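You operate a simulated robot arm through the tools that you are given. There is no shell and no other tool. Be economical: measure what you need, move in short steps, check, and stop when the job is done.

You run a simulated robot arm. Do the job below in one go: nothing can be reset, and whatever is moved stays where it is left.

TASK
Take the pink roll and leave it on the glass of the light box. Stack the white cap marked "200" from the top of the grey ink bench on top of the white cap that says "300". Put one of the ink tins from the top of the grey ink bench in the yellow tray. Put the black rubber roller on the top of the grey ink bench away on the top of the blue rewinder bench. Put the pot on the top of the ink pump. Stack the carton that says "bulbs" from the top of the grey ink bench on top of the carton that says "hoses". Any order will do. Set down upright: black rubber roller, pot.

The check looks at the end state, three seconds after you hand in, the way a careful person would. Anything else that was tipped, shoved, dropped, spilled or broken makes it a failure. Lids that push on must go on centred and level and be pressed home; caps that screw on are set level and turned clockwise until they are tight.

THE ROBOT
A 6-joint arm with a two-finger gripper on a trunk, on a base that drives. Base frame: it is fixed to the floor where the robot stands at the start and does not move with it; the origin is under the middle of the robot, x ahead of it, y to its left, z up; the surface under the hand at the start is at about z = 800. Units: mm, degrees, N and s.
Its first joint turns from -166.0 to 166.0 degrees. Places, roughly: black rubber roller (6x6x10 cm) [500, -1600, 800]; carton [750, -250, 750]; glass of the light box (30x22 cm) [-2120, 1160, 900]; ink tin [1000, -1250, 750]; pink roll (6x7x5 cm) [500, -100, 800]; pot (7x7x8 cm) [500, -2200, 900]; top of the blue rewinder bench [-1200, -100, 800]; top of the ink pump (17x13 cm) [-3780, 80, 1440]; white cap [750, -750, 750]; yellow tray (23x19x4 cm) [1000, -300, 800]. Payload 3.43 kg.
Tool frame: the origin (TCP) lies between the finger pads and is the grasp point; the fingertips stand 20 mm ahead of it; z points along the fingers, y is the line along which they close. Largest opening 190 mm; the body of the gripper starts 248 mm behind the TCP.
Orientation is that of the tool frame in the base frame, as a unit quaternion [x, y, z, w]. With the fingers straight down and closing along the base's y, the tool's x points along the base's -x, its y along +y and its z along -z.

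THE INTERFACE
- The arm moves only by the tool jog_arm. Its argument "steps" is a list of rows, each a list of 7 numbers: the shift along the tool's x, y, z in m, then the turn, a rotation vector about the tool's x, y, z in degrees, then the finger opening in m, from 0 to 0.19. In form: [[tx, ty, tz, ax, ay, az, jaw], ...]. A call has 1 to 20 rows; each row shifts and turns the commanded pose from where the row before left it, along the tool's axes as they then stand. Each row takes 0.2 s and may step no farther than 50 mm and 8.6 degrees from the row before; otherwise, or with a gripper value out of range, the whole call is refused. A pose out of reach is approached as far as the arm can. The call stops where the force on the tool passes 40 N (or 10 N more than at its start, if that is more) or the arm is blocked; 0.2 s more then pass. The fingers move at their own pace (about 153 mm/s each) and stop on an object; they squeeze with about 34 N. The grip force told is the motor's: it shows also when the fingers shut on nothing. Time passes only in rows, and 0.2 s behind the last, so rows that do not move let the fingers close. The reply holds the time, the measured pose of the TCP, the force on the tool along the base axes, the opening and the grip force, in the units named above and with some noise, with the torque about the TCP (base axes, N m) and any sound that the robot's microphone picked up.
- Cameras (640 x 400 px; columns grow to the right, rows downward): "scene" is now at [29.4, 179.7, 1696.6]; the picture's right is [-0.50, -0.87, 0.00], its down [-0.81, 0.47, -0.36] and it looks along [0.31, -0.18, -0.93] (base axes); focal length 214 px, centre (320, 200). "wrist" rides on the gripper at [70, -8, -288] in the tool frame; the picture's right is [0.12, 0.99, 0.00], its down [-0.96, 0.12, -0.25] and it looks along [-0.25, 0.03, 0.97] (tool axes); focal length 261 px, centre (320, 200). There is no depth. A picture from a camera that has moved, and an enlarged one, comes with that camera's place and axes in the base frame and with its lens.
- grab_frame(camera): a new picture of that camera. The clock stands still meanwhile.
- move_column(by): slides the trunk up (or, below 0, down) by that many mm; the arm and the scene camera ride with it, the base frame stays. It gives what a move gives, with no picture.
- roll_base(legs): drives the robot by 1 to 6 legs, each [ahead, turn to the left] in mm and degrees, along the robot's own axes; the way and the turn of a leg run together, so that a leg with both is an arc; at most 1500 mm and 180 degrees a leg. The arm and the cameras ride along, it lands a little off, and it stops where it bumps. It gives what a move gives.
- pan_tilt(pan, tilt): turns the head with the scene camera to pan (to the left, within 120 degrees either way) and tilt (down, from -29 to 69), counted from straight ahead of the robot. It gives what a move gives.
- close_up(camera, box): a new picture of the part [left, top, right, bottom] of that camera's present view, enlarged. The clock stands still meanwhile.
- finish_job(): hands the job in; it is judged then, once.

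Work in short steps. Places have to be worked out from the pictures, the camera data and where the tool is seen: move nearer, look again, correct. Check each grasp and each placing, and mend what went wrong. You have 186 turns and 144 pictures in all, those below and enlarged ones among them. Open the gripper and draw the arm clear of the work before you hand the job in, unless the task says otherwise.

The tools are called after "Call:" as name(argument=value, ...) on one line, values as JSON. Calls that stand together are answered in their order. jog_arm: Moves the arm, as the interface text tells. Its arguments: {"type":"object","properties":{"steps":{"type":"array"}},"required":["steps"]} The other tools are called the same way: move_column (by) slides the trunk up or down; roll_base (legs) drives the base; pan_tilt (pan, tilt) turns the head that bears the scene camera; grab_frame (camera) takes a picture; close_up (camera, box) takes an enlarged picture of a part of a camera's view; finish_job () hands the job in.

At the start:

```text
clock: 0.0
tcp_pos: [592.5, -371.2, 1147.0]
tcp_rot: [-0.001, 1.0, 0.0, 0.0]
force: [-0.1, 0.0, -0.3]
wrist_torque: [-0.03, 0.04, -0.03]
width: 190.1
grip_force: 0.0
trunk travel left (down, up): [-300.0, 140.0]
robot x, y, heading: [-1.8, 0.1, -0.1]
head pan, tilt: [-30.1, 68.8]
```

scene: 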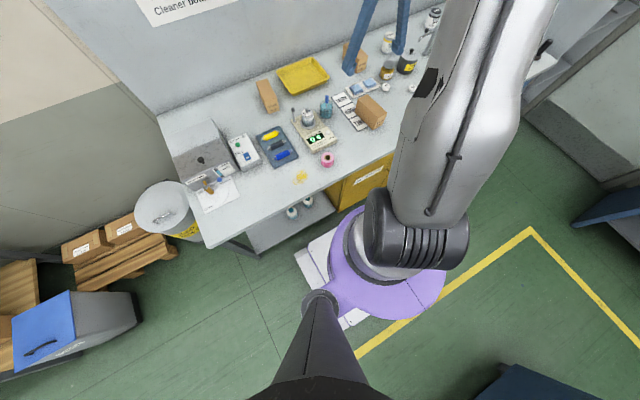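
wrist: 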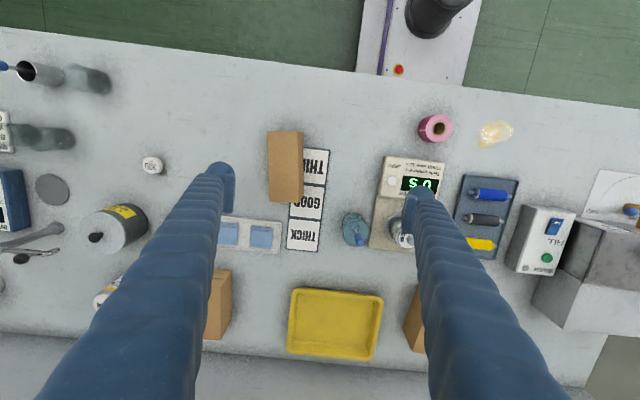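

I start by surveying the bench with the head turned in a few directions.

Call:
pan_tilt(pan=-50, tilt=35)

Call:
grab_frame(camera="scene")

Call:
pan_tilt(pan=0, tilt=45)

Call:
grab_frame(camera="scene")

Call:
pan_tilt(pan=120, tilt=25)

Call:
grab_frame(camera="scene")

Call:
pan_tilt(pan=-120, tilt=25)

Call:
grab_frame(camera="scene")

```text
clock: 1.0
tcp_pos: [591.2, -370.4, 1147.8]
tcp_rot: [0.001, 1.0, 0.0, 0.0]
force: [0.0, -0.5, 0.1]
wrist_torque: [0.0, 0.02, 0.0]
width: 190.1
grip_force: 0.1
trunk travel left (down, up): [-300.0, 140.0]
robot x, y, heading: [-1.1, -3.1, 0.1]
head pan, tilt: [-50.0, 35.0]
```

```text
141 pictures are left
camera scene: at [37.7, 140.1, 1740.3], right [-0.77, -0.64, 0.0], down [-0.37, 0.44, -0.82], along [0.53, -0.63, -0.57], focal length 214 px, centre (320, 200)
```

scene: 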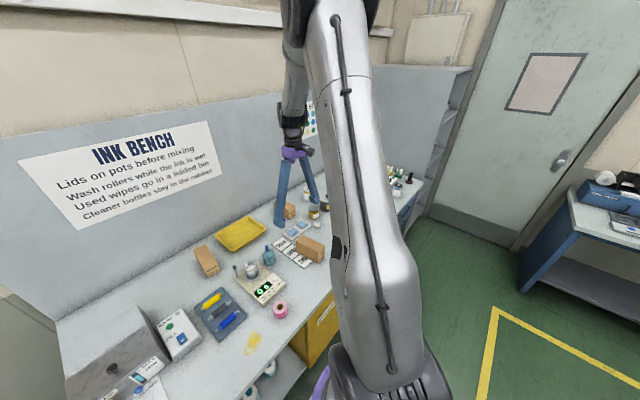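

```text
clock: 2.2
tcp_pos: [590.5, -372.4, 1147.9]
tcp_rot: [0.0, 1.0, 0.0, 0.0]
force: [-0.3, 0.0, -0.8]
wrist_torque: [0.01, 0.0, -0.01]
width: 190.1
grip_force: 0.1
trunk travel left (down, up): [-300.0, 140.0]
robot x, y, heading: [1.3, -4.3, -0.3]
head pan, tilt: [0.0, 45.0]
```

```text
140 pictures are left
camera scene: at [62.4, 207.6, 1725.5], right [0.0, -1.0, 0.0], down [-0.71, 0.0, -0.71], along [0.71, 0.0, -0.71], focal length 214 px, centre (320, 200)
```

scene: 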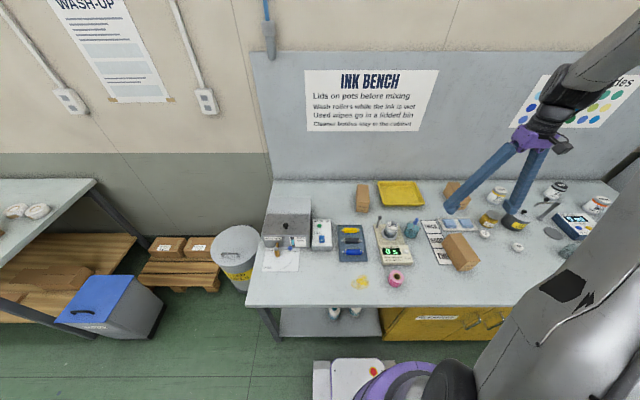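

```text
clock: 4.2
tcp_pos: [591.7, -371.3, 1145.8]
tcp_rot: [0.0, 1.0, 0.0, 0.0]
force: [0.4, -0.5, 0.1]
wrist_torque: [0.0, 0.04, 0.01]
width: 190.0
grip_force: 0.0
trunk travel left (down, up): [-300.0, 140.0]
robot x, y, heading: [-0.5, -0.3, 0.3]
head pan, tilt: [120.0, 25.0]
```

```text
139 pictures are left
camera scene: at [-65.0, 287.5, 1756.2], right [0.87, 0.5, 0.0], down [0.21, -0.37, -0.91], along [-0.45, 0.79, -0.42], focal length 214 px, centre (320, 200)
```

scene: 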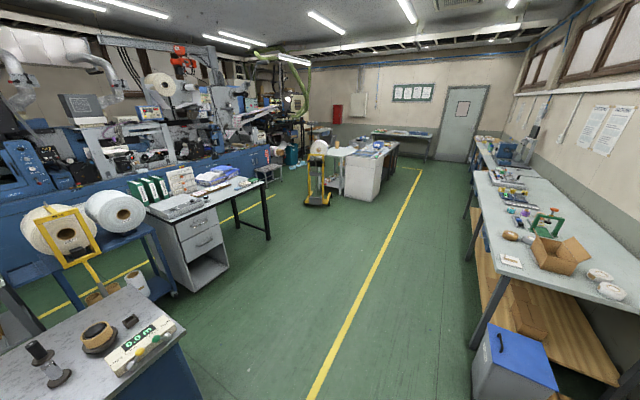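

```text
clock: 7.6
tcp_pos: [591.1, -370.8, 1147.0]
tcp_rot: [0.001, 1.0, -0.001, 0.0]
force: [0.5, -0.2, 0.0]
wrist_torque: [0.01, -0.01, -0.01]
width: 190.1
grip_force: 0.1
trunk travel left (down, up): [-300.0, 140.0]
robot x, y, heading: [0.5, -4.2, -0.0]
head pan, tilt: [-120.0, 25.0]
```

```text
138 pictures are left
camera scene: at [-65.0, 127.8, 1756.2], right [-0.87, 0.5, 0.0], down [0.21, 0.37, -0.91], along [-0.45, -0.79, -0.42], focal length 214 px, centre (320, 200)
```

scene: 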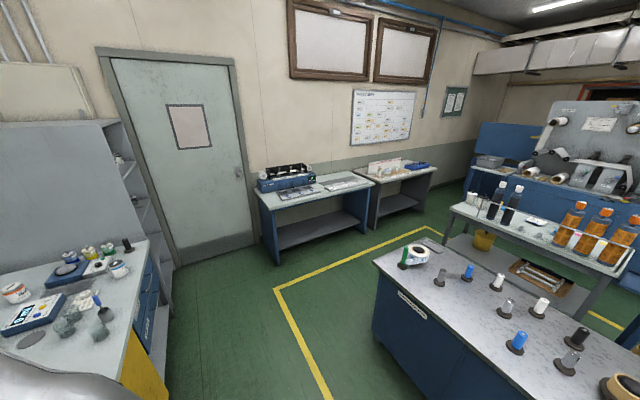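

I'll zoom onto the bench parts from the scene camera to read labels.

Call:
pan_tilt(pan=-25, tilt=45)

Call:
grab_frame(camera="scene")

Call:
close_up(camera="wrist", box=[200, 120, 440, 270])

Call:
close_up(camera="wrist", box=[0, 140, 240, 290])

```text
clock: 9.3
tcp_pos: [590.9, -370.6, 1147.2]
tcp_rot: [-0.001, 1.0, 0.0, 0.0]
force: [-0.1, -0.2, 0.2]
wrist_torque: [-0.02, -0.01, 0.02]
width: 189.9
grip_force: 0.1
trunk travel left (down, up): [-300.0, 140.0]
robot x, y, heading: [0.9, -1.3, 0.2]
head pan, tilt: [-25.0, 45.0]
```

```text
137 pictures are left
camera scene: at [54.7, 173.2, 1725.5], right [-0.42, -0.91, 0.0], down [-0.64, 0.3, -0.71], along [0.64, -0.3, -0.71], focal length 214 px, centre (320, 200)
```

scene: 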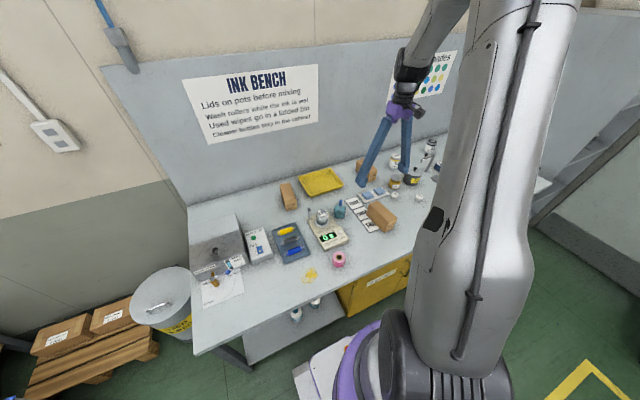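

```text
2.67 times, centred on (320, 195) of wrist
camera zoom: at [521.2, -380.5, 1434.3], right [-0.12, 0.99, 0.0], down [0.96, 0.12, 0.25], along [0.24, 0.03, -0.97], focal length 695 px, centre (320, 213)
```

zoom: 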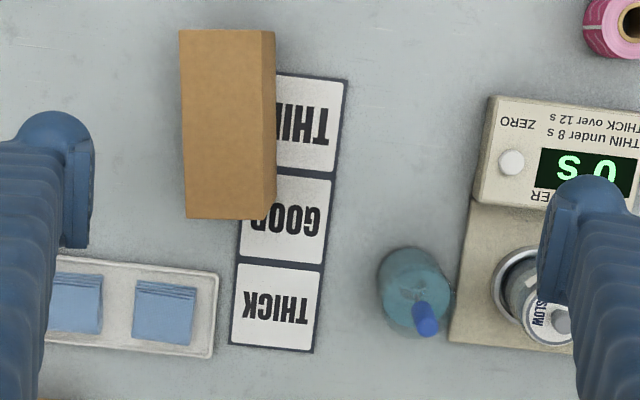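

```text
2.67 times, centred on (120, 215) of wrist
camera zoom: at [521.2, -380.5, 1434.3], right [-0.12, 0.99, 0.0], down [0.96, 0.12, 0.25], along [0.24, 0.03, -0.97], focal length 695 px, centre (853, 160)
```

zoom: 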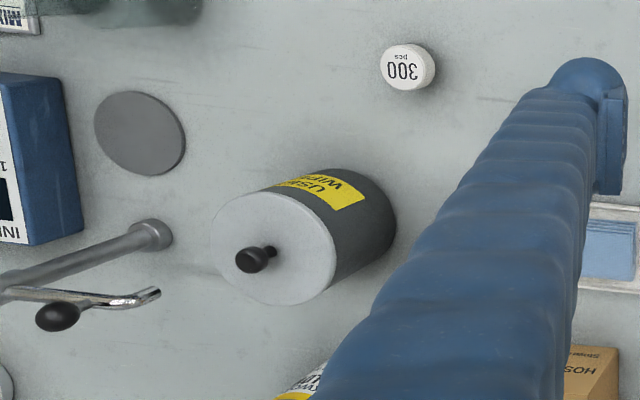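

Read the carton labels from the scene camera.

Call:
close_up(camera="scene", box=[270, 140, 430, 240])

Call:
pan_tilt(pan=-75, tilt=45)

Call:
grab_frame(camera="scene")

```text
4.00 times, centred on (350, 190) of scene
camera zoom: at [54.7, 173.2, 1725.5], right [-0.42, -0.91, 0.0], down [-0.64, 0.3, -0.71], along [0.64, -0.3, -0.71], focal length 858 px, centre (200, 240)
```

zoom: 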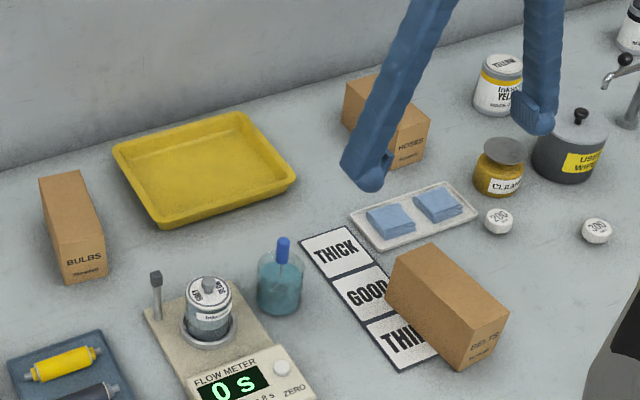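

```text
clock: 10.4
tcp_pos: [590.7, -371.1, 1147.3]
tcp_rot: [0.0, 1.0, 0.0, 0.0]
force: [-0.2, 0.1, 0.3]
wrist_torque: [0.01, 0.02, 0.0]
width: 190.2
grip_force: 0.1
trunk travel left (down, up): [-300.0, 140.0]
robot x, y, heading: [-1.1, -3.5, -0.0]
head pan, tilt: [-75.0, 45.0]
```

```text
133 pictures are left
camera scene: at [2.2, 129.1, 1725.5], right [-0.97, -0.26, 0.0], down [-0.18, 0.68, -0.71], along [0.18, -0.68, -0.71], focal length 214 px, centre (320, 200)
```

scene: 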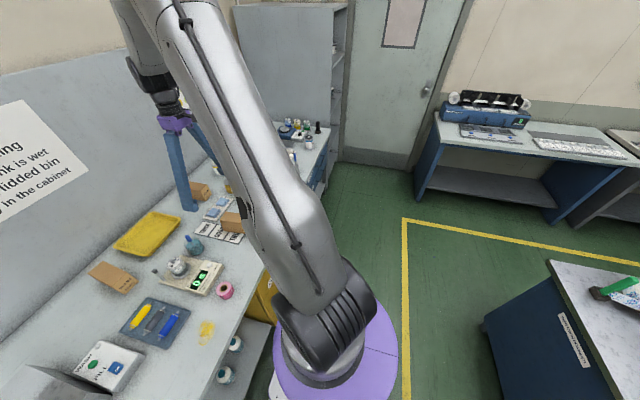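

BULBS is the carton left of the tray, HOSES the one right of it; caps 200/300 and a yellow ink tin are beyond. I move the hand over the BULBS carton to measure it.

Call:
jog_arm(steps=[[-0.03, 0.036, 0, 0, 0, 0, 0.19], [-0.03, 0.036, 0, 0, 0, 0, 0.19], [-0.03, 0.036, 0, 0, 0, 0, 0.19], [-0.03, 0.036, 0, 0, 0, 0, 0.19], [-0.03, 0.036, 0, 0, 0, 0, 0.19], [-0.03, 0.036, 0, 0, 0, 0, 0.19], [-0.03, 0.036, 0, 0, 0, 0, 0.19], [-0.03, 0.036, 0, 0, 0, 0, 0.19], [-0.03, 0.036, 0, 0, 0, 0, 0.19]])

Call:
grab_frame(camera="wrist")

```text
clock: 12.4
tcp_pos: [865.1, -41.6, 1144.3]
tcp_rot: [0.0, 1.0, 0.0, -0.002]
force: [0.0, 0.6, -0.2]
wrist_torque: [-0.12, 0.06, -0.03]
width: 189.9
grip_force: 0.1
trunk travel left (down, up): [-300.0, 140.0]
robot x, y, heading: [2.3, -6.0, 0.1]
head pan, tilt: [-75.0, 45.0]
```

```text
132 pictures are left
camera wrist: at [795.2, -51.2, 1431.8], right [-0.12, 0.99, 0.0], down [0.96, 0.12, 0.25], along [0.24, 0.03, -0.97], focal length 261 px, centre (320, 200)
```

wrist: 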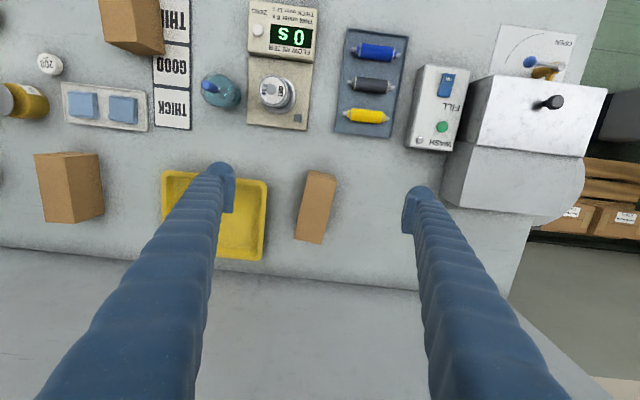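

Zoom in on the carton for its edges.

Call:
close_up(camera="wrist", box=[240, 150, 400, 250])

Call:
close_up(camera="wrist", box=[0, 130, 160, 230])

```text
4.00 times, centred on (320, 200) of wrist
camera zoom: at [795.2, -51.2, 1431.8], right [-0.12, 0.99, 0.0], down [0.96, 0.12, 0.25], along [0.24, 0.03, -0.97], focal length 1043 px, centre (320, 200)
```

zoom: 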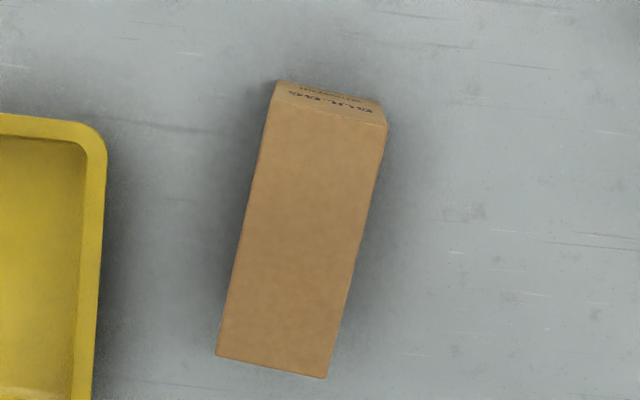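

```text
4.00 times, centred on (80, 180) of wrist
camera zoom: at [795.2, -51.2, 1431.8], right [-0.12, 0.99, 0.0], down [0.96, 0.12, 0.25], along [0.24, 0.03, -0.97], focal length 1043 px, centre (1280, 280)
```

zoom: 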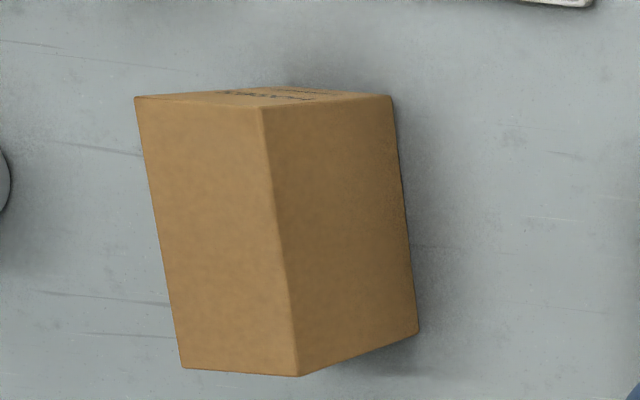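

BULBS carton: centre ≈(958,-42), 63 wide, 80 high, yawed about -5°. HOSES centre ≈(978,-602), same size. I line up above BULBS and descend with fingers at 120 mm.

Call:
jog_arm(steps=[[-0.045, 0, 0, 0, 0, 5.4, 0.12], [-0.045, 0.004, 0, 0, 0, 0, 0.12], [0, 0, 0.05, 0, 0, 0, 0.12], [0, 0, 0.05, 0, 0, 0, 0.12], [0, 0, 0.05, 0, 0, 0, 0.12], [0, 0, 0.05, 0, 0, 0, 0.12]])

Call:
grab_frame(camera="wrist")

```text
clock: 13.8
tcp_pos: [955.4, -47.4, 942.7]
tcp_rot: [0.047, 0.999, 0.0, -0.002]
force: [-0.5, 0.6, -0.2]
wrist_torque: [0.03, 0.09, -0.02]
width: 119.8
grip_force: 0.2
trunk travel left (down, up): [-300.0, 140.0]
robot x, y, heading: [0.8, -4.5, -0.1]
head pan, tilt: [-75.0, 45.0]
```

```text
129 pictures are left
camera wrist: at [884.6, -49.7, 1231.6], right [-0.03, 1.0, 0.0], down [0.97, 0.02, 0.25], along [0.25, 0.01, -0.97], focal length 261 px, centre (320, 200)
```

wrist: 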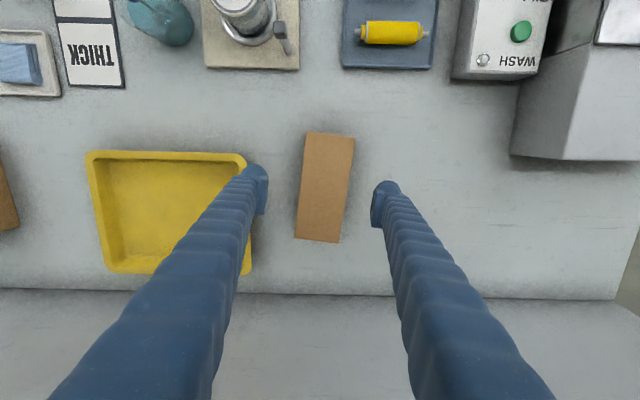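

Aligned; descend and close.

Call:
jog_arm(steps=[[0, 0.003, 0.048, 0, 0, 0, 0.12], [0, 0, 0.047, 0, 0, 0, 0.12], [0, 0, 0, 0, 0, 0, 0.0], [0, 0, 0, 0, 0, 0, 0.0], [0, 0, 0, 0, 0, 0, 0.0], [0, 0, -0.03, 0, 0, 0, 0.0], [0, 0, -0.05, 0, 0, 0, 0.0], [0, 0, -0.05, 0, 0, 0, 0.0], [0, 0, -0.05, 0, 0, 0, 0.0], [0, 0, -0.05, 0, 0, 0, 0.0]])

Call:
grab_frame(camera="wrist")

```text
clock: 16.1
tcp_pos: [951.3, -44.0, 1085.0]
tcp_rot: [0.048, 0.999, 0.0, 0.0]
force: [0.1, 0.1, -3.7]
wrist_torque: [-0.01, -0.09, -0.01]
width: 65.4
grip_force: 33.7
trunk travel left (down, up): [-300.0, 140.0]
robot x, y, heading: [-0.4, -2.8, 0.0]
head pan, tilt: [-75.0, 45.0]
```

```text
128 pictures are left
camera wrist: at [880.6, -47.3, 1372.7], right [-0.03, 1.0, 0.0], down [0.97, 0.02, 0.25], along [0.25, 0.01, -0.97], focal length 261 px, centre (320, 200)
```

wrist: 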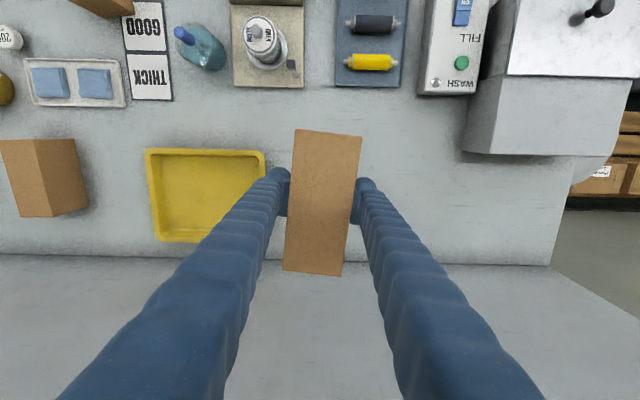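

Carton held. Retract the arm, then drive along the bench to about (80,-600) heading -90.

Call:
jog_arm(steps=[[0.05, 0, -0.01, 0, 0, 0, 0.0], [0.05, 0, -0.01, 0, 0, 0, 0.0], [0.05, 0, -0.01, 0, 0, 0, 0.0], [0.05, 0, -0.01, 0, 0, 0, 0.0], [0.05, 0, -0.01, 0, 0, 0, 0.0], [0.05, 0, -0.01, 0, 0, 0, 0.0], [0.05, 0, -0.01, 0, 0, 0, 0.0]])

Call:
roll_base(legs=[[0, -82], [606, 0], [0, -8]])

```text
refused: row 1 steps farther than a row can; nothing moved
```

```text
clock: 25.7
tcp_pos: [196.3, -1550.0, 1084.1]
tcp_rot: [0.685, 0.728, 0.002, -0.001]
force: [0.0, 0.2, -4.3]
wrist_torque: [0.05, -0.11, -0.04]
width: 65.6
grip_force: 33.6
trunk travel left (down, up): [-300.0, 140.0]
robot x, y, heading: [123.9, -597.3, -84.4]
head pan, tilt: [-75.0, 45.0]
stopped in leg 2: the robot was blocked; the commanded pose is now the measured one
```

The base stopped at (124,-597) against something, though the retract was refused beforehand. I check what's in view before moving on.

Call:
grab_frame(camera="wrist")

Call:
pan_tilt(pan=60, tilt=60)

Call:
grab_frame(camera="scene")

```text
127 pictures are left
camera wrist: at [184.1, -1480.8, 1371.1], right [0.98, 0.18, 0.0], down [0.17, -0.95, 0.24], along [0.04, -0.24, -0.97], focal length 261 px, centre (320, 200)
```

wrist: 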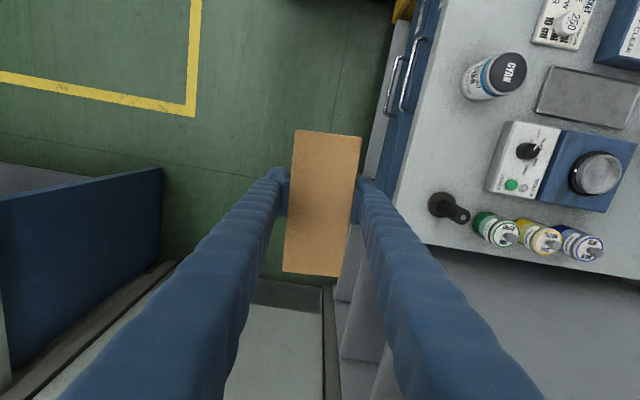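

```text
clock: 27.9
tcp_pos: [197.5, -1549.1, 1084.4]
tcp_rot: [0.685, 0.729, 0.0, -0.001]
force: [0.1, 0.9, -3.7]
wrist_torque: [0.07, -0.01, -0.02]
width: 65.4
grip_force: 34.1
trunk travel left (down, up): [-300.0, 140.0]
robot x, y, heading: [125.5, -595.1, -84.4]
head pan, tilt: [60.0, 60.0]
```

```text
126 pictures are left
camera scene: at [392.4, -585.4, 1706.0], right [-0.41, -0.91, 0.0], down [-0.79, 0.36, -0.5], along [0.46, -0.21, -0.87], focal length 214 px, centre (320, 200)
```

scene: 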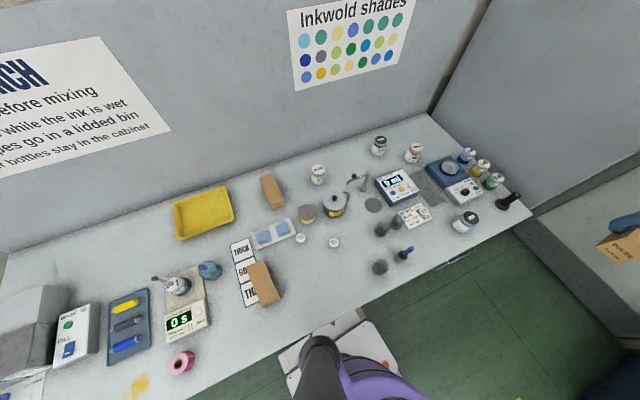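

Nothing disturbed. Retract and swing the arm left toward the bench around the robot's axis.

Call:
jog_arm(steps=[[0.048, 0, -0.012, 0, 0, 0, 0.0], [0.048, 0, -0.012, 0, 0, 0, 0.0], [0.048, 0, -0.012, 0, 0, 0, 0.0], [0.048, 0, -0.012, 0, 0, 0, 0.0], [0.048, 0, -0.012, 0, 0, 0, 0.0], [0.048, 0, -0.012, 0, 0, 0, 0.0]])

Call:
jog_arm(steps=[[0.0018, 0.0485, 0, 0, 0, -4.2, 0], [0.0018, 0.0485, 0, 0, 0, -4.2, 0], [0.0018, 0.0485, 0, 0, 0, -4.2, 0], [0.0018, 0.0485, 0, 0, 0, -4.2, 0], [0.0018, 0.0485, 0, 0, 0, -4.2, 0], [0.0018, 0.0485, 0, 0, 0, -4.2, 0], [0.0018, 0.0485, 0, 0, 0, -4.2, 0], [0.0018, 0.0485, 0, 0, 0, -4.2, 0], [0.0018, 0.0485, 0, 0, 0, -4.2, 0], [0.0018, 0.0485, 0, 0, 0, -4.2, 0], [0.0018, 0.0485, 0, 0, 0, -4.2, 0], [0.0018, 0.0485, 0, 0, 0, -4.2, 0], [0.0018, 0.0485, 0, 0, 0, -4.2, 0], [0.0018, 0.0485, 0, 0, 0, -4.2, 0], [0.0018, 0.0485, 0, 0, 0, -4.2, 0], [0.0018, 0.0485, 0, 0, 0, -4.2, 0], [0.0018, 0.0485, 0, 0, 0, -4.2, 0], [0.0018, 0.0485, 0, 0, 0, -4.2, 0], [0.0018, 0.0485, 0, 0, 0, -4.2, 0], [0.0018, 0.0485, 0, 0, 0, -4.2, 0]])

Call:
grab_frame(camera="wrist")

```text
clock: 29.3
tcp_pos: [182.2, -1258.6, 1156.1]
tcp_rot: [0.685, 0.728, 0.0, 0.001]
force: [0.9, 0.1, -3.1]
wrist_torque: [-0.08, -0.02, -0.02]
width: 65.8
grip_force: 34.3
trunk travel left (down, up): [-300.0, 140.0]
robot x, y, heading: [123.4, -596.6, -84.3]
head pan, tilt: [60.0, 60.0]
```

```text
clock: 32.7
tcp_pos: [704.6, -937.5, 1138.8]
tcp_rot: [0.265, 0.964, 0.005, -0.015]
force: [-1.8, -0.5, -3.2]
wrist_torque: [0.13, -0.13, 0.03]
width: 65.3
grip_force: 33.7
trunk travel left (down, up): [-300.0, 140.0]
robot x, y, heading: [120.1, -595.9, -84.1]
head pan, tilt: [60.0, 60.0]
stopped in row 17: the arm was blocked; the commanded pose is now the measured one
```

```text
125 pictures are left
camera wrist: at [647.9, -914.7, 1428.2], right [0.41, 0.91, 0.0], down [0.89, -0.4, 0.22], along [0.2, -0.09, -0.98], focal length 261 px, centre (320, 200)
```

wrist: 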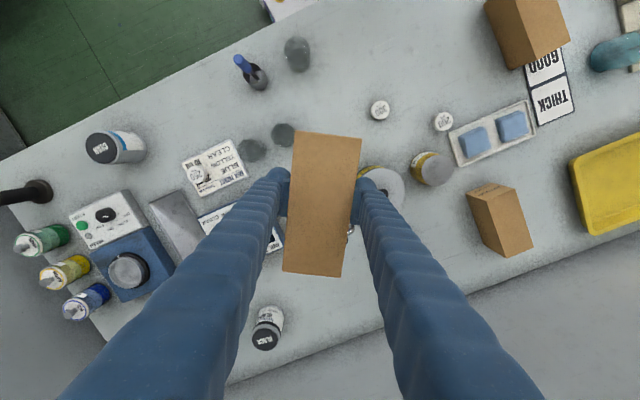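

The swing was blocked by the head mast on the robot's left, so I want the robot facing the bench instead. I swing the arm back to the front and re-park the base at about (80,-600), heading 0.

Call:
jog_arm(steps=[[0.0018, -0.0485, -0.001, 0, 0, 4.2, 0], [0.0018, -0.0485, 0, 0, 0, 4.2, 0], [0.0018, -0.0485, 0, 0, 0, 4.2, 0], [0.0018, -0.0485, 0, 0, 0, 4.2, 0], [0.0018, -0.0485, 0, 0, 0, 4.2, 0], [0.0018, -0.0485, 0, 0, 0, 4.2, 0], [0.0018, -0.0485, 0, 0, 0, 4.2, 0], [0.0018, -0.0485, 0, 0, 0, 4.2, 0], [0.0018, -0.0485, 0, 0, 0, 4.2, 0], [0.0018, -0.0485, 0, 0, 0, 4.2, 0], [0.0018, -0.0485, 0, 0, 0, 4.2, 0], [0.0018, -0.0485, 0, 0, 0, 4.2, 0], [0.0018, -0.0485, 0, 0, 0, 4.2, 0]])

Call:
pan_tilt(pan=-10, tilt=55)

Call:
roll_base(legs=[[-400, 0], [-300, 25], [0, -31]])

```text
clock: 35.5
tcp_pos: [203.8, -1257.9, 1150.5]
tcp_rot: [0.674, 0.738, -0.003, -0.013]
force: [0.8, -0.5, -4.1]
wrist_torque: [0.0, -0.12, -0.03]
width: 65.3
grip_force: 33.9
trunk travel left (down, up): [-300.0, 140.0]
robot x, y, heading: [125.7, -600.6, -84.5]
head pan, tilt: [60.0, 60.0]
```

```text
clock: 36.9
tcp_pos: [204.4, -1257.7, 1151.7]
tcp_rot: [0.674, 0.739, -0.004, -0.012]
force: [0.0, -0.2, -3.3]
wrist_torque: [0.05, 0.02, -0.01]
width: 65.5
grip_force: 34.3
trunk travel left (down, up): [-300.0, 140.0]
robot x, y, heading: [126.6, -596.9, -84.4]
head pan, tilt: [-10.0, 55.0]
```

```text
clock: 44.5
tcp_pos: [7.6, -594.0, 1149.6]
tcp_rot: [0.708, 0.706, -0.003, -0.014]
force: [0.1, -0.1, -5.0]
wrist_torque: [0.03, -0.02, 0.0]
width: 65.4
grip_force: 34.6
trunk travel left (down, up): [-300.0, 140.0]
robot x, y, heading: [9.0, 70.9, -90.0]
head pan, tilt: [-10.0, 55.0]
```

Out of contact now at (9,71,-90). Drive to y≈-600, turn to face the bench, and edge forward.

Call:
roll_base(legs=[[0, -2], [670, 0], [0, 92], [85, 0]])

Call:
grab_frame(camera="wrist")

```text
clock: 54.5
tcp_pos: [644.0, -730.3, 1150.5]
tcp_rot: [0.109, 0.994, -0.01, -0.01]
force: [-0.6, -1.4, -4.2]
wrist_torque: [0.27, 0.13, -0.02]
width: 65.3
grip_force: 34.1
trunk travel left (down, up): [-300.0, 140.0]
robot x, y, heading: [-27.4, -672.0, -9.7]
head pan, tilt: [-10.0, 55.0]
stopped in leg 3: the robot was blocked; the commanded pose is now the measured one
```

```text
124 pictures are left
camera wrist: at [578.7, -718.2, 1439.5], right [0.1, 0.99, -0.02], down [0.97, -0.09, 0.23], along [0.23, -0.04, -0.97], focal length 261 px, centre (320, 200)
```

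wrist: 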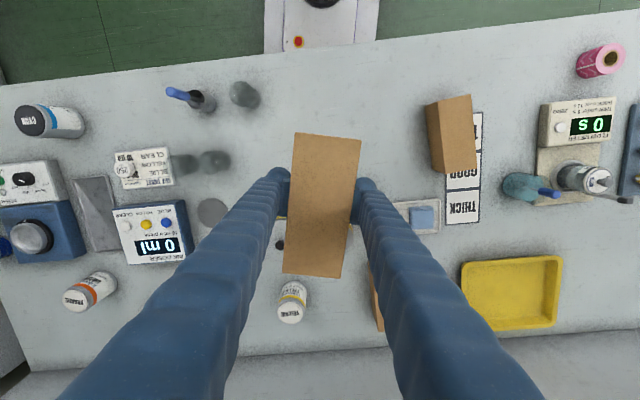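

The corner touched. Back off, finish the turn, then creep forward.

Call:
roll_base(legs=[[-70, 0], [0, 9.7], [90, 0]])

Call:
grab_frame(camera="scene")

```text
clock: 57.5
tcp_pos: [667.3, -605.0, 1150.3]
tcp_rot: [0.026, 1.0, -0.011, -0.009]
force: [1.6, -0.2, -3.2]
wrist_torque: [0.04, 0.18, 0.03]
width: 65.4
grip_force: 34.0
trunk travel left (down, up): [-300.0, 140.0]
robot x, y, heading: [-7.7, -664.1, -0.2]
head pan, tilt: [-10.0, 55.0]
```

```text
123 pictures are left
camera scene: at [49.2, -467.7, 1712.0], right [-0.18, -0.98, 0.0], down [-0.81, 0.15, -0.57], along [0.56, -0.1, -0.82], focal length 214 px, centre (320, 200)
```

scene: 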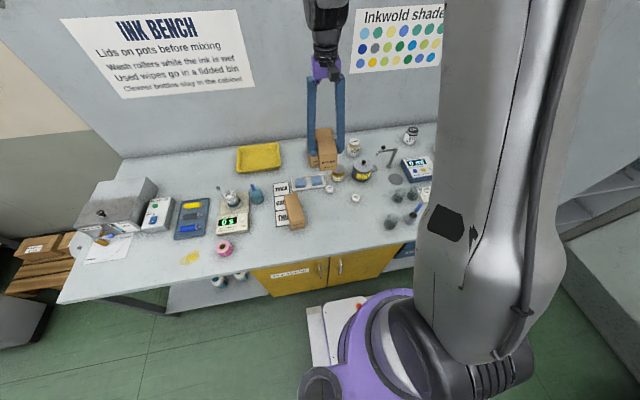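

Creep forward a further 55 mm.

Call:
roll_base(legs=[[55, 0]])

```text
clock: 58.5
tcp_pos: [721.5, -605.8, 1151.3]
tcp_rot: [0.026, 1.0, -0.011, -0.008]
force: [0.7, 0.1, -3.4]
wrist_torque: [0.03, 0.1, 0.0]
width: 65.9
grip_force: 34.4
trunk travel left (down, up): [-300.0, 140.0]
robot x, y, heading: [49.0, -663.3, -0.2]
head pan, tilt: [-10.0, 55.0]
```

Level the tool, set yaw to match HOSES, and move over it high.

Call:
jog_arm(steps=[[0, 0, 0, -1.29, -0.88, -4.2, 0], [-0.045, 0, 0, 0, 0, 0, 0], [-0.045, 0, 0, 0, 0, 0, 0], [-0.045, 0, 0, 0, 0, 0, 0], [-0.045, 0, 0, 0, 0, 0, 0], [-0.045, 0, 0, 0, 0, 0, 0], [-0.027, 0, 0, 0, 0, 0, 0]])

Call:
grab_frame(camera="wrist")

Call:
close_up(camera="scene", box=[240, 90, 400, 190])

```text
clock: 60.1
tcp_pos: [974.0, -597.7, 1152.0]
tcp_rot: [-0.011, 1.0, -0.001, -0.001]
force: [0.0, 0.2, -3.6]
wrist_torque: [0.0, 0.03, -0.03]
width: 65.4
grip_force: 33.8
trunk travel left (down, up): [-300.0, 140.0]
robot x, y, heading: [44.9, -663.6, -0.1]
head pan, tilt: [-10.0, 55.0]
```

```text
122 pictures are left
camera wrist: at [904.1, -608.9, 1440.0], right [-0.14, 0.99, 0.0], down [0.96, 0.13, 0.25], along [0.24, 0.04, -0.97], focal length 261 px, centre (320, 200)
```

wrist: 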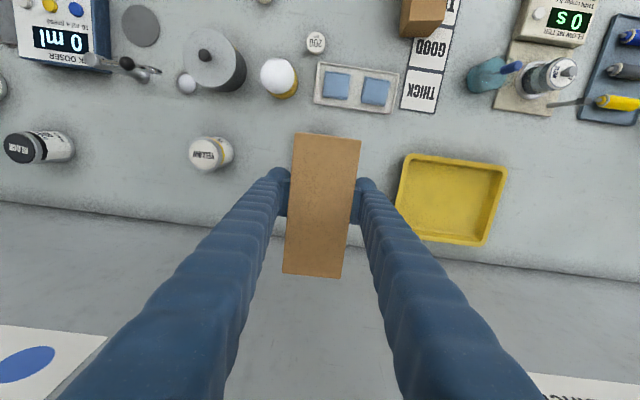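

```text
4.00 times, centred on (320, 140) of scene
camera zoom: at [104.2, -467.4, 1712.0], right [-0.18, -0.98, 0.0], down [-0.81, 0.15, -0.57], along [0.56, -0.1, -0.82], focal length 858 px, centre (320, 440)
```

zoom: 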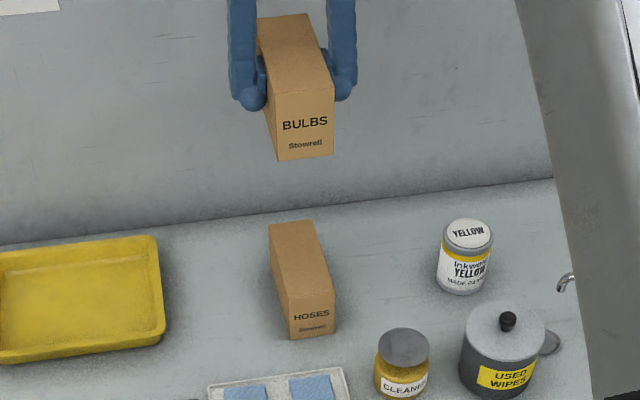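

BULBS hangs aligned above HOSES; shift 4 mm in -y and lower to just above.

Call:
jog_arm(steps=[[0, -0.004, 0.049, 0, 0, 0, 0], [0, 0, 0.05, 0, 0, 0, 0], [0, 0, 0.05, 0, 0, 0, 0], [0, 0, 0.05, 0, 0, 0, 0]])

Call:
close_up(camera="scene", box=[270, 110, 370, 180])

```text
clock: 61.1
tcp_pos: [973.8, -605.4, 952.3]
tcp_rot: [-0.011, 1.0, 0.0, 0.0]
force: [0.5, -0.1, -2.6]
wrist_torque: [0.0, 0.11, 0.01]
width: 65.6
grip_force: 34.1
trunk travel left (down, up): [-300.0, 140.0]
robot x, y, heading: [49.3, -666.3, -0.5]
head pan, tilt: [-10.0, 55.0]
```

```text
5.71 times, centred on (320, 145) of scene
camera zoom: at [104.9, -467.5, 1711.9], right [-0.18, -0.98, 0.0], down [-0.81, 0.15, -0.57], along [0.56, -0.1, -0.82], focal length 1226 px, centre (320, 514)
```

zoom: 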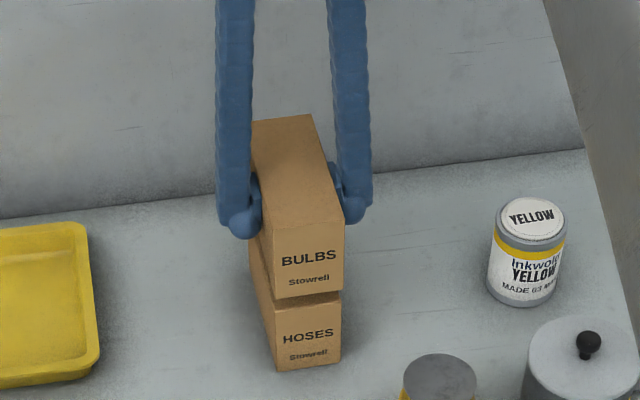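

Well aligned; lower gently to contact.

Call:
jog_arm(steps=[[0, 0, 0.015, 0, 0, 0, 0], [0, 0, 0.003, 0, 0, 0, 0], [0, 0, 0.002, 0, 0, 0, 0], [0, 0, 0.002, 0, 0, 0, 0]])

```text
clock: 62.1
tcp_pos: [973.4, -603.7, 935.1]
tcp_rot: [-0.011, 1.0, 0.0, 0.003]
force: [-0.3, -0.6, 31.1]
wrist_torque: [-0.02, -0.02, 0.01]
width: 65.8
grip_force: 33.8
trunk travel left (down, up): [-300.0, 140.0]
robot x, y, heading: [53.0, -666.5, -0.3]
head pan, tilt: [-10.0, 55.0]
```

Contact; ease up 3 mm, release, and rise.

Call:
jog_arm(steps=[[0, 0, -0.004, 0, 0, 0, 0], [0, 0, 0, 0, 0, 0, 0.09], [0, 0, 0, 0, 0, 0, 0.11], [0, 0, -0.04, 0, 0, 0, 0.11], [0, 0, -0.05, 0, 0, 0, 0.11], [0, 0, -0.05, 0, 0, 0, 0.11], [0, 0, -0.05, 0, 0, 0, 0.11]])

Call:
close_up(camera="scene", box=[240, 110, 440, 235])

Call:
grab_frame(camera="wrist")

```text
clock: 63.7
tcp_pos: [971.8, -606.6, 1127.9]
tcp_rot: [-0.011, 1.0, 0.0, 0.001]
force: [-0.2, 0.2, 0.2]
wrist_torque: [0.0, -0.06, -0.03]
width: 109.9
grip_force: 0.1
trunk travel left (down, up): [-300.0, 140.0]
robot x, y, heading: [46.9, -667.5, -0.2]
head pan, tilt: [-10.0, 55.0]
```

```text
3.20 times, centred on (340, 172) of scene
camera zoom: at [102.0, -467.5, 1712.1], right [-0.18, -0.98, 0.0], down [-0.81, 0.15, -0.57], along [0.56, -0.1, -0.82], focal length 686 px, centre (256, 288)
```

zoom: 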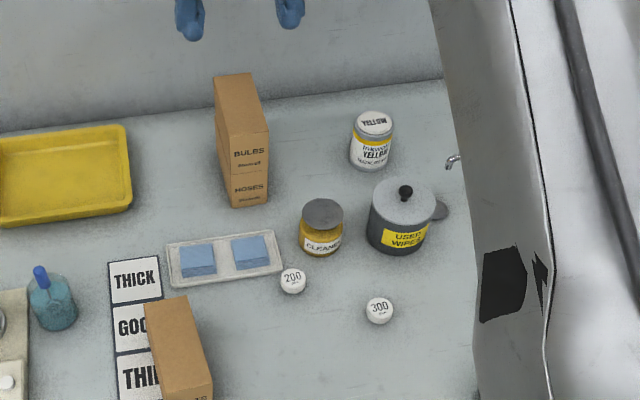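

```text
118 pictures are left
camera wrist: at [901.4, -616.2, 1415.6], right [-0.14, 0.99, 0.0], down [0.96, 0.13, 0.25], along [0.24, 0.04, -0.97], focal length 261 px, centre (320, 200)
```

wrist: 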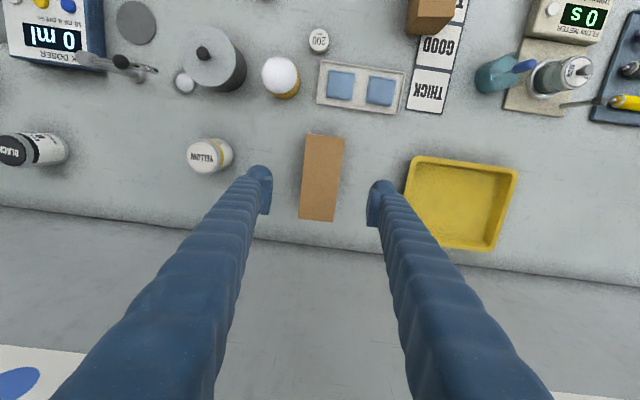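

Stack done. Yellow ink tin: top centre ≈(976,-837,890), about 74 mm across. Move above it and check.

Call:
jog_arm(steps=[[0, -0.046, 0, 0, 0, 0, 0.12], [0, -0.046, 0, 0, 0, 0, 0.12], [0, -0.046, 0, 0, 0, 0, 0.12], [0, -0.046, 0, 0, 0, 0, 0.12], [0, -0.046, 0, 0, 0, 0, 0.12], [0, 0, 0.05, 0, 0, 0, 0.12], [0, 0, 0.05, 0, 0, 0, 0.12]])

Call:
grab_frame(camera="wrist")

```text
clock: 65.3
tcp_pos: [976.5, -832.2, 1026.2]
tcp_rot: [-0.011, 1.0, 0.001, -0.001]
force: [0.3, 0.1, -0.3]
wrist_torque: [-0.03, 0.04, 0.0]
width: 120.4
grip_force: 0.0
trunk travel left (down, up): [-300.0, 140.0]
robot x, y, heading: [49.3, -663.9, -0.1]
head pan, tilt: [-10.0, 55.0]
```

```text
117 pictures are left
camera wrist: at [907.1, -843.1, 1314.1], right [-0.14, 0.99, 0.0], down [0.96, 0.14, 0.25], along [0.24, 0.03, -0.97], focal length 261 px, centre (320, 200)
```

wrist: 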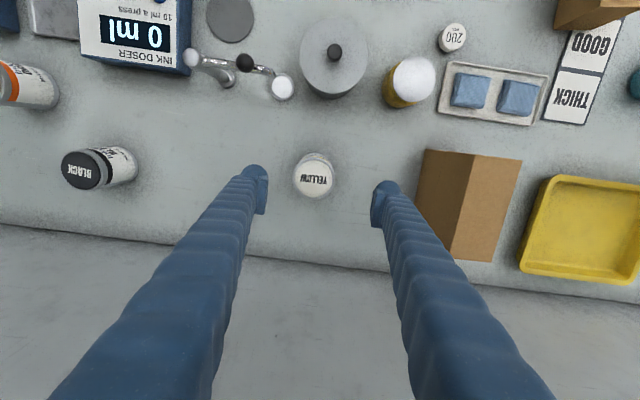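

Tin centre ≈(975,-844). Shift and descend to grasp.

Call:
jog_arm(steps=[[0, -0.012, 0.045, 0, 0, 0, 0.12], [0, 0, 0.045, 0, 0, 0, 0.12], [0, 0, 0.045, 0, 0, 0, 0.12], [0, 0, 0.04, 0, 0, 0, 0.12], [0, 0, 0, 0, 0, 0, 0.0], [0, 0, 0, 0, 0, 0, 0.0], [0, 0, 0, 0, 0, 0, 0.0], [0, 0, -0.05, 0, 0, 0, 0.0], [0, 0, -0.05, 0, 0, 0, 0.0], [0, 0, -0.05, 0, 0, 0, 0.0], [0, 0, -0.05, 0, 0, 0, 0.0], [0, 0, -0.05, 0, 0, 0, 0.0]])

Call:
grab_frame(camera="wrist")

```text
clock: 67.9
tcp_pos: [981.0, -846.4, 1102.5]
tcp_rot: [-0.011, 1.0, 0.001, 0.001]
force: [0.1, -0.8, -4.3]
wrist_torque: [0.01, -0.07, -0.03]
width: 73.1
grip_force: 34.1
trunk travel left (down, up): [-300.0, 140.0]
robot x, y, heading: [52.5, -669.7, -0.4]
head pan, tilt: [-10.0, 55.0]
```

```text
116 pictures are left
camera wrist: at [909.6, -856.0, 1389.2], right [-0.14, 0.99, 0.0], down [0.96, 0.13, 0.25], along [0.24, 0.04, -0.97], focal length 261 px, centre (320, 200)
```

wrist: 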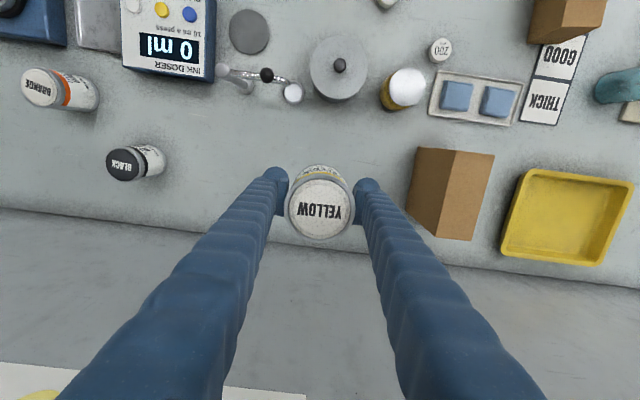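

Tin gripped. Tray spans about x 920–1107, y -405..-165. I carry the tin high to above its near-left part, (972,-322).

Call:
jog_arm(steps=[[0, 0.048, 0, 0, 0, 0, 0], [0, 0.048, 0, 0, 0, 0, 0], [0, 0.048, 0, 0, 0, 0, 0], [0, 0.048, 0, 0, 0, 0, 0], [0, 0.048, 0, 0, 0, 0, 0], [0, 0.048, 0, 0, 0, 0, 0], [0, 0.048, 0, 0, 0, 0, 0], [0, 0.048, 0, 0, 0, 0, 0], [0, 0.048, 0, 0, 0, 0, 0], [0, 0.048, 0, 0, 0, 0, 0], [-0.003, 0.044, 0, 0, 0, 0, 0]])

Call:
grab_frame(camera="wrist")

```text
clock: 70.3
tcp_pos: [972.1, -323.6, 1098.0]
tcp_rot: [-0.009, 1.0, 0.0, -0.001]
force: [0.3, -0.2, -3.9]
wrist_torque: [-0.04, 0.06, 0.02]
width: 73.1
grip_force: 33.8
trunk travel left (down, up): [-300.0, 140.0]
robot x, y, heading: [48.1, -667.5, -0.9]
head pan, tilt: [-10.0, 55.0]
```

```text
115 pictures are left
camera wrist: at [901.1, -333.8, 1385.5], right [-0.14, 0.99, 0.0], down [0.96, 0.13, 0.25], along [0.24, 0.03, -0.97], focal length 261 px, centre (320, 200)
```

wrist: 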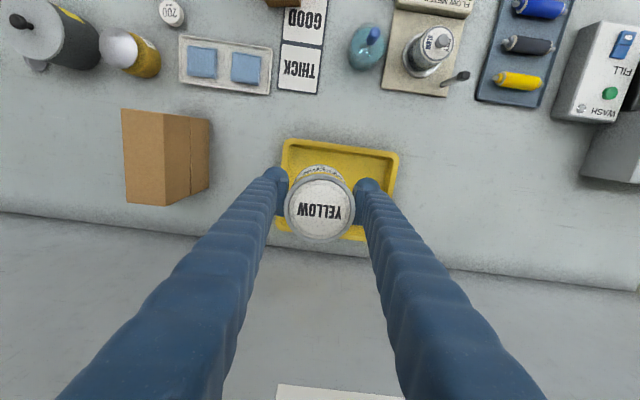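

Reach holds. Move 12 mm further in and lower partway, checking the pose.

Call:
jog_arm(steps=[[-0.012, 0.004, 0.03, 0, 0, 0, 0], [0, 0, 0.05, 0, 0, 0, 0], [0, 0, 0.05, 0, 0, 0, 0], [0, 0, 0.04, 0, 0, 0, 0]])

Call:
pan_tilt(pan=5, tilt=45)

Call:
close_up(camera="scene", box=[220, 100, 380, 200])

```text
clock: 71.3
tcp_pos: [980.4, -314.9, 927.4]
tcp_rot: [-0.011, 1.0, 0.0, 0.0]
force: [-0.1, -0.4, -5.3]
wrist_torque: [-0.07, 0.03, 0.02]
width: 73.2
grip_force: 34.2
trunk travel left (down, up): [-300.0, 140.0]
robot x, y, heading: [47.9, -666.7, -0.3]
head pan, tilt: [-10.0, 55.0]
```

```text
clock: 72.1
tcp_pos: [980.6, -314.4, 927.3]
tcp_rot: [-0.01, 1.0, 0.0, -0.001]
force: [-0.6, 0.4, -4.1]
wrist_torque: [0.0, 0.02, 0.01]
width: 73.6
grip_force: 33.6
trunk travel left (down, up): [-300.0, 140.0]
robot x, y, heading: [48.0, -667.7, -0.6]
head pan, tilt: [5.0, 45.0]
```

```text
4.00 times, centred on (300, 150) of scene
camera zoom: at [114.1, -447.9, 1725.4], right [0.08, -1.0, 0.0], down [-0.71, -0.06, -0.71], along [0.7, 0.06, -0.71], focal length 858 px, centre (400, 400)
```

zoom: 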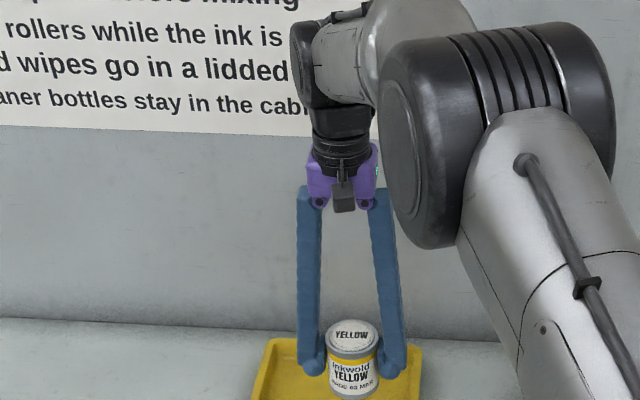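

Still tracking well. Lower to the tray floor in small final steps.

Call:
jog_arm(steps=[[0, 0, 0.04, 0, 0, 0, 0], [0, 0, 0.02, 0, 0, 0, 0], [0, 0, 0.003, 0, 0, 0, 0], [0, 0, 0.003, 0, 0, 0, 0], [0, 0, 0.003, 0, 0, 0, 0]])

```text
clock: 73.3
tcp_pos: [981.5, -316.5, 860.6]
tcp_rot: [-0.01, 1.0, 0.001, 0.0]
force: [0.4, -0.5, -4.0]
wrist_torque: [-0.02, 0.0, -0.01]
width: 72.9
grip_force: 33.8
trunk travel left (down, up): [-300.0, 140.0]
robot x, y, heading: [47.4, -663.1, -0.5]
head pan, tilt: [5.0, 45.0]
```

No contact yet; continue in 2 mm steps.

Call:
jog_arm(steps=[[0, 0, 0.002, 0, 0, 0, 0], [0, 0, 0.002, 0, 0, 0, 0], [0, 0, 0.002, 0, 0, 0, 0], [0, 0, 0.002, 0, 0, 0, 0]])

```text
clock: 74.3
tcp_pos: [982.2, -317.9, 854.2]
tcp_rot: [-0.01, 1.0, 0.002, 0.0]
force: [-1.9, 0.2, 6.1]
wrist_torque: [-0.05, 0.33, 0.0]
width: 73.1
grip_force: 34.4
trunk travel left (down, up): [-300.0, 140.0]
robot x, y, heading: [49.4, -662.4, -0.6]
head pan, tilt: [5.0, 45.0]
```

Contact; press slightly more to see whether it seats flat.

Call:
jog_arm(steps=[[0, 0, 0.0015, 0, 0, 0, 0], [0, 0, 0, 0, 0, 0, 0]])

Call:
grab_frame(camera="wrist")

```text
clock: 74.9
tcp_pos: [980.5, -316.4, 854.9]
tcp_rot: [-0.01, 1.0, 0.001, 0.001]
force: [-1.9, 1.6, 19.7]
wrist_torque: [-0.01, 0.44, 0.0]
width: 73.4
grip_force: 33.5
trunk travel left (down, up): [-300.0, 140.0]
robot x, y, heading: [47.3, -664.2, -0.6]
head pan, tilt: [5.0, 45.0]
```

```text
113 pictures are left
camera wrist: at [910.7, -327.9, 1142.1], right [-0.14, 0.99, 0.0], down [0.96, 0.13, 0.25], along [0.25, 0.04, -0.97], focal length 261 px, centre (320, 200)
```

wrist: 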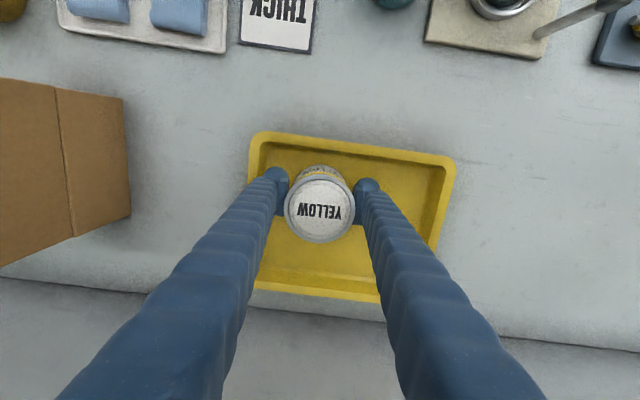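

Seated on the floor of the tray. Release with a small opening and rise.

Call:
jog_arm(steps=[[0, 0, -0.002, 0, 0, 0, 0.085], [0, 0, 0, 0, 0, 0, 0.085], [0, 0, -0.04, 0, 0, 0, 0.085], [0, 0, -0.05, 0, 0, 0, 0.085], [0, 0, -0.05, 0, 0, 0, 0.085], [0, 0, -0.05, 0, 0, 0, 0.085]])

Call:
grab_frame(camera="wrist")

```text
clock: 76.3
tcp_pos: [982.0, -317.5, 1044.9]
tcp_rot: [-0.011, 1.0, 0.001, 0.0]
force: [-0.7, -0.2, 0.7]
wrist_torque: [0.06, -0.04, 0.0]
width: 85.0
grip_force: 0.1
trunk travel left (down, up): [-300.0, 140.0]
robot x, y, heading: [46.1, -663.3, -0.2]
head pan, tilt: [5.0, 45.0]
```

```text
112 pictures are left
camera wrist: at [912.0, -327.4, 1332.4], right [-0.14, 0.99, 0.0], down [0.96, 0.13, 0.25], along [0.24, 0.03, -0.97], focal length 261 px, centre (320, 200)
```

wrist: 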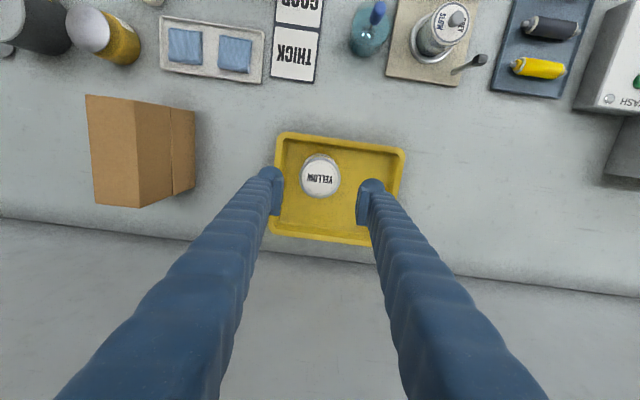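

Tin is in the tray. Next the caps: 200 at ≈(717,-638), 300 at ≈(638,-757). Move over cap 200.

Call:
jog_arm(steps=[[0.029, -0.036, 0, 0, 0, 0, 0.085], [0.029, -0.036, 0, 0, 0, 0, 0.085], [0.029, -0.036, 0, 0, 0, 0, 0.085], [0.029, -0.036, 0, 0, 0, 0, 0.085], [0.029, -0.036, 0, 0, 0, 0, 0.085], [0.029, -0.036, 0, 0, 0, 0, 0.085], [0.029, -0.036, 0, 0, 0, 0, 0.085], [0.029, -0.036, 0, 0, 0, 0, 0.085], [0.029, -0.036, 0, 0, 0, 0, 0.085], [0, 0, 0.05, 0, 0, 1.3, 0.085]])

Call:
grab_frame(camera="wrist")

```text
clock: 78.5
tcp_pos: [728.5, -647.0, 990.4]
tcp_rot: [0.001, 1.0, 0.0, -0.002]
force: [1.0, -0.6, -1.0]
wrist_torque: [0.07, 0.15, 0.01]
width: 84.8
grip_force: 0.0
trunk travel left (down, up): [-300.0, 140.0]
robot x, y, heading: [49.6, -660.8, -0.4]
head pan, tilt: [5.0, 45.0]
```

```text
111 pictures are left
camera wrist: at [658.2, -656.2, 1279.0], right [-0.12, 0.99, 0.0], down [0.96, 0.11, 0.25], along [0.24, 0.03, -0.97], focal length 261 px, centre (320, 200)
```

wrist: 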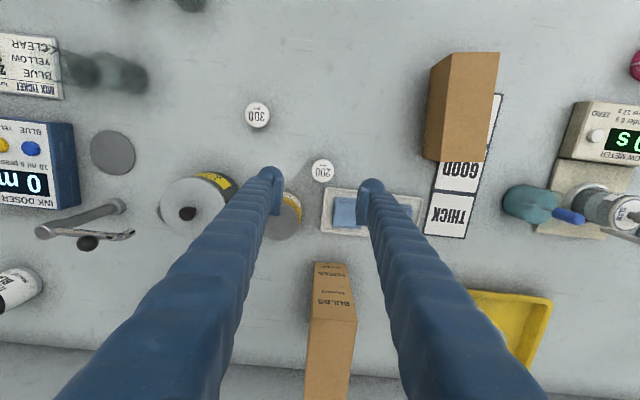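

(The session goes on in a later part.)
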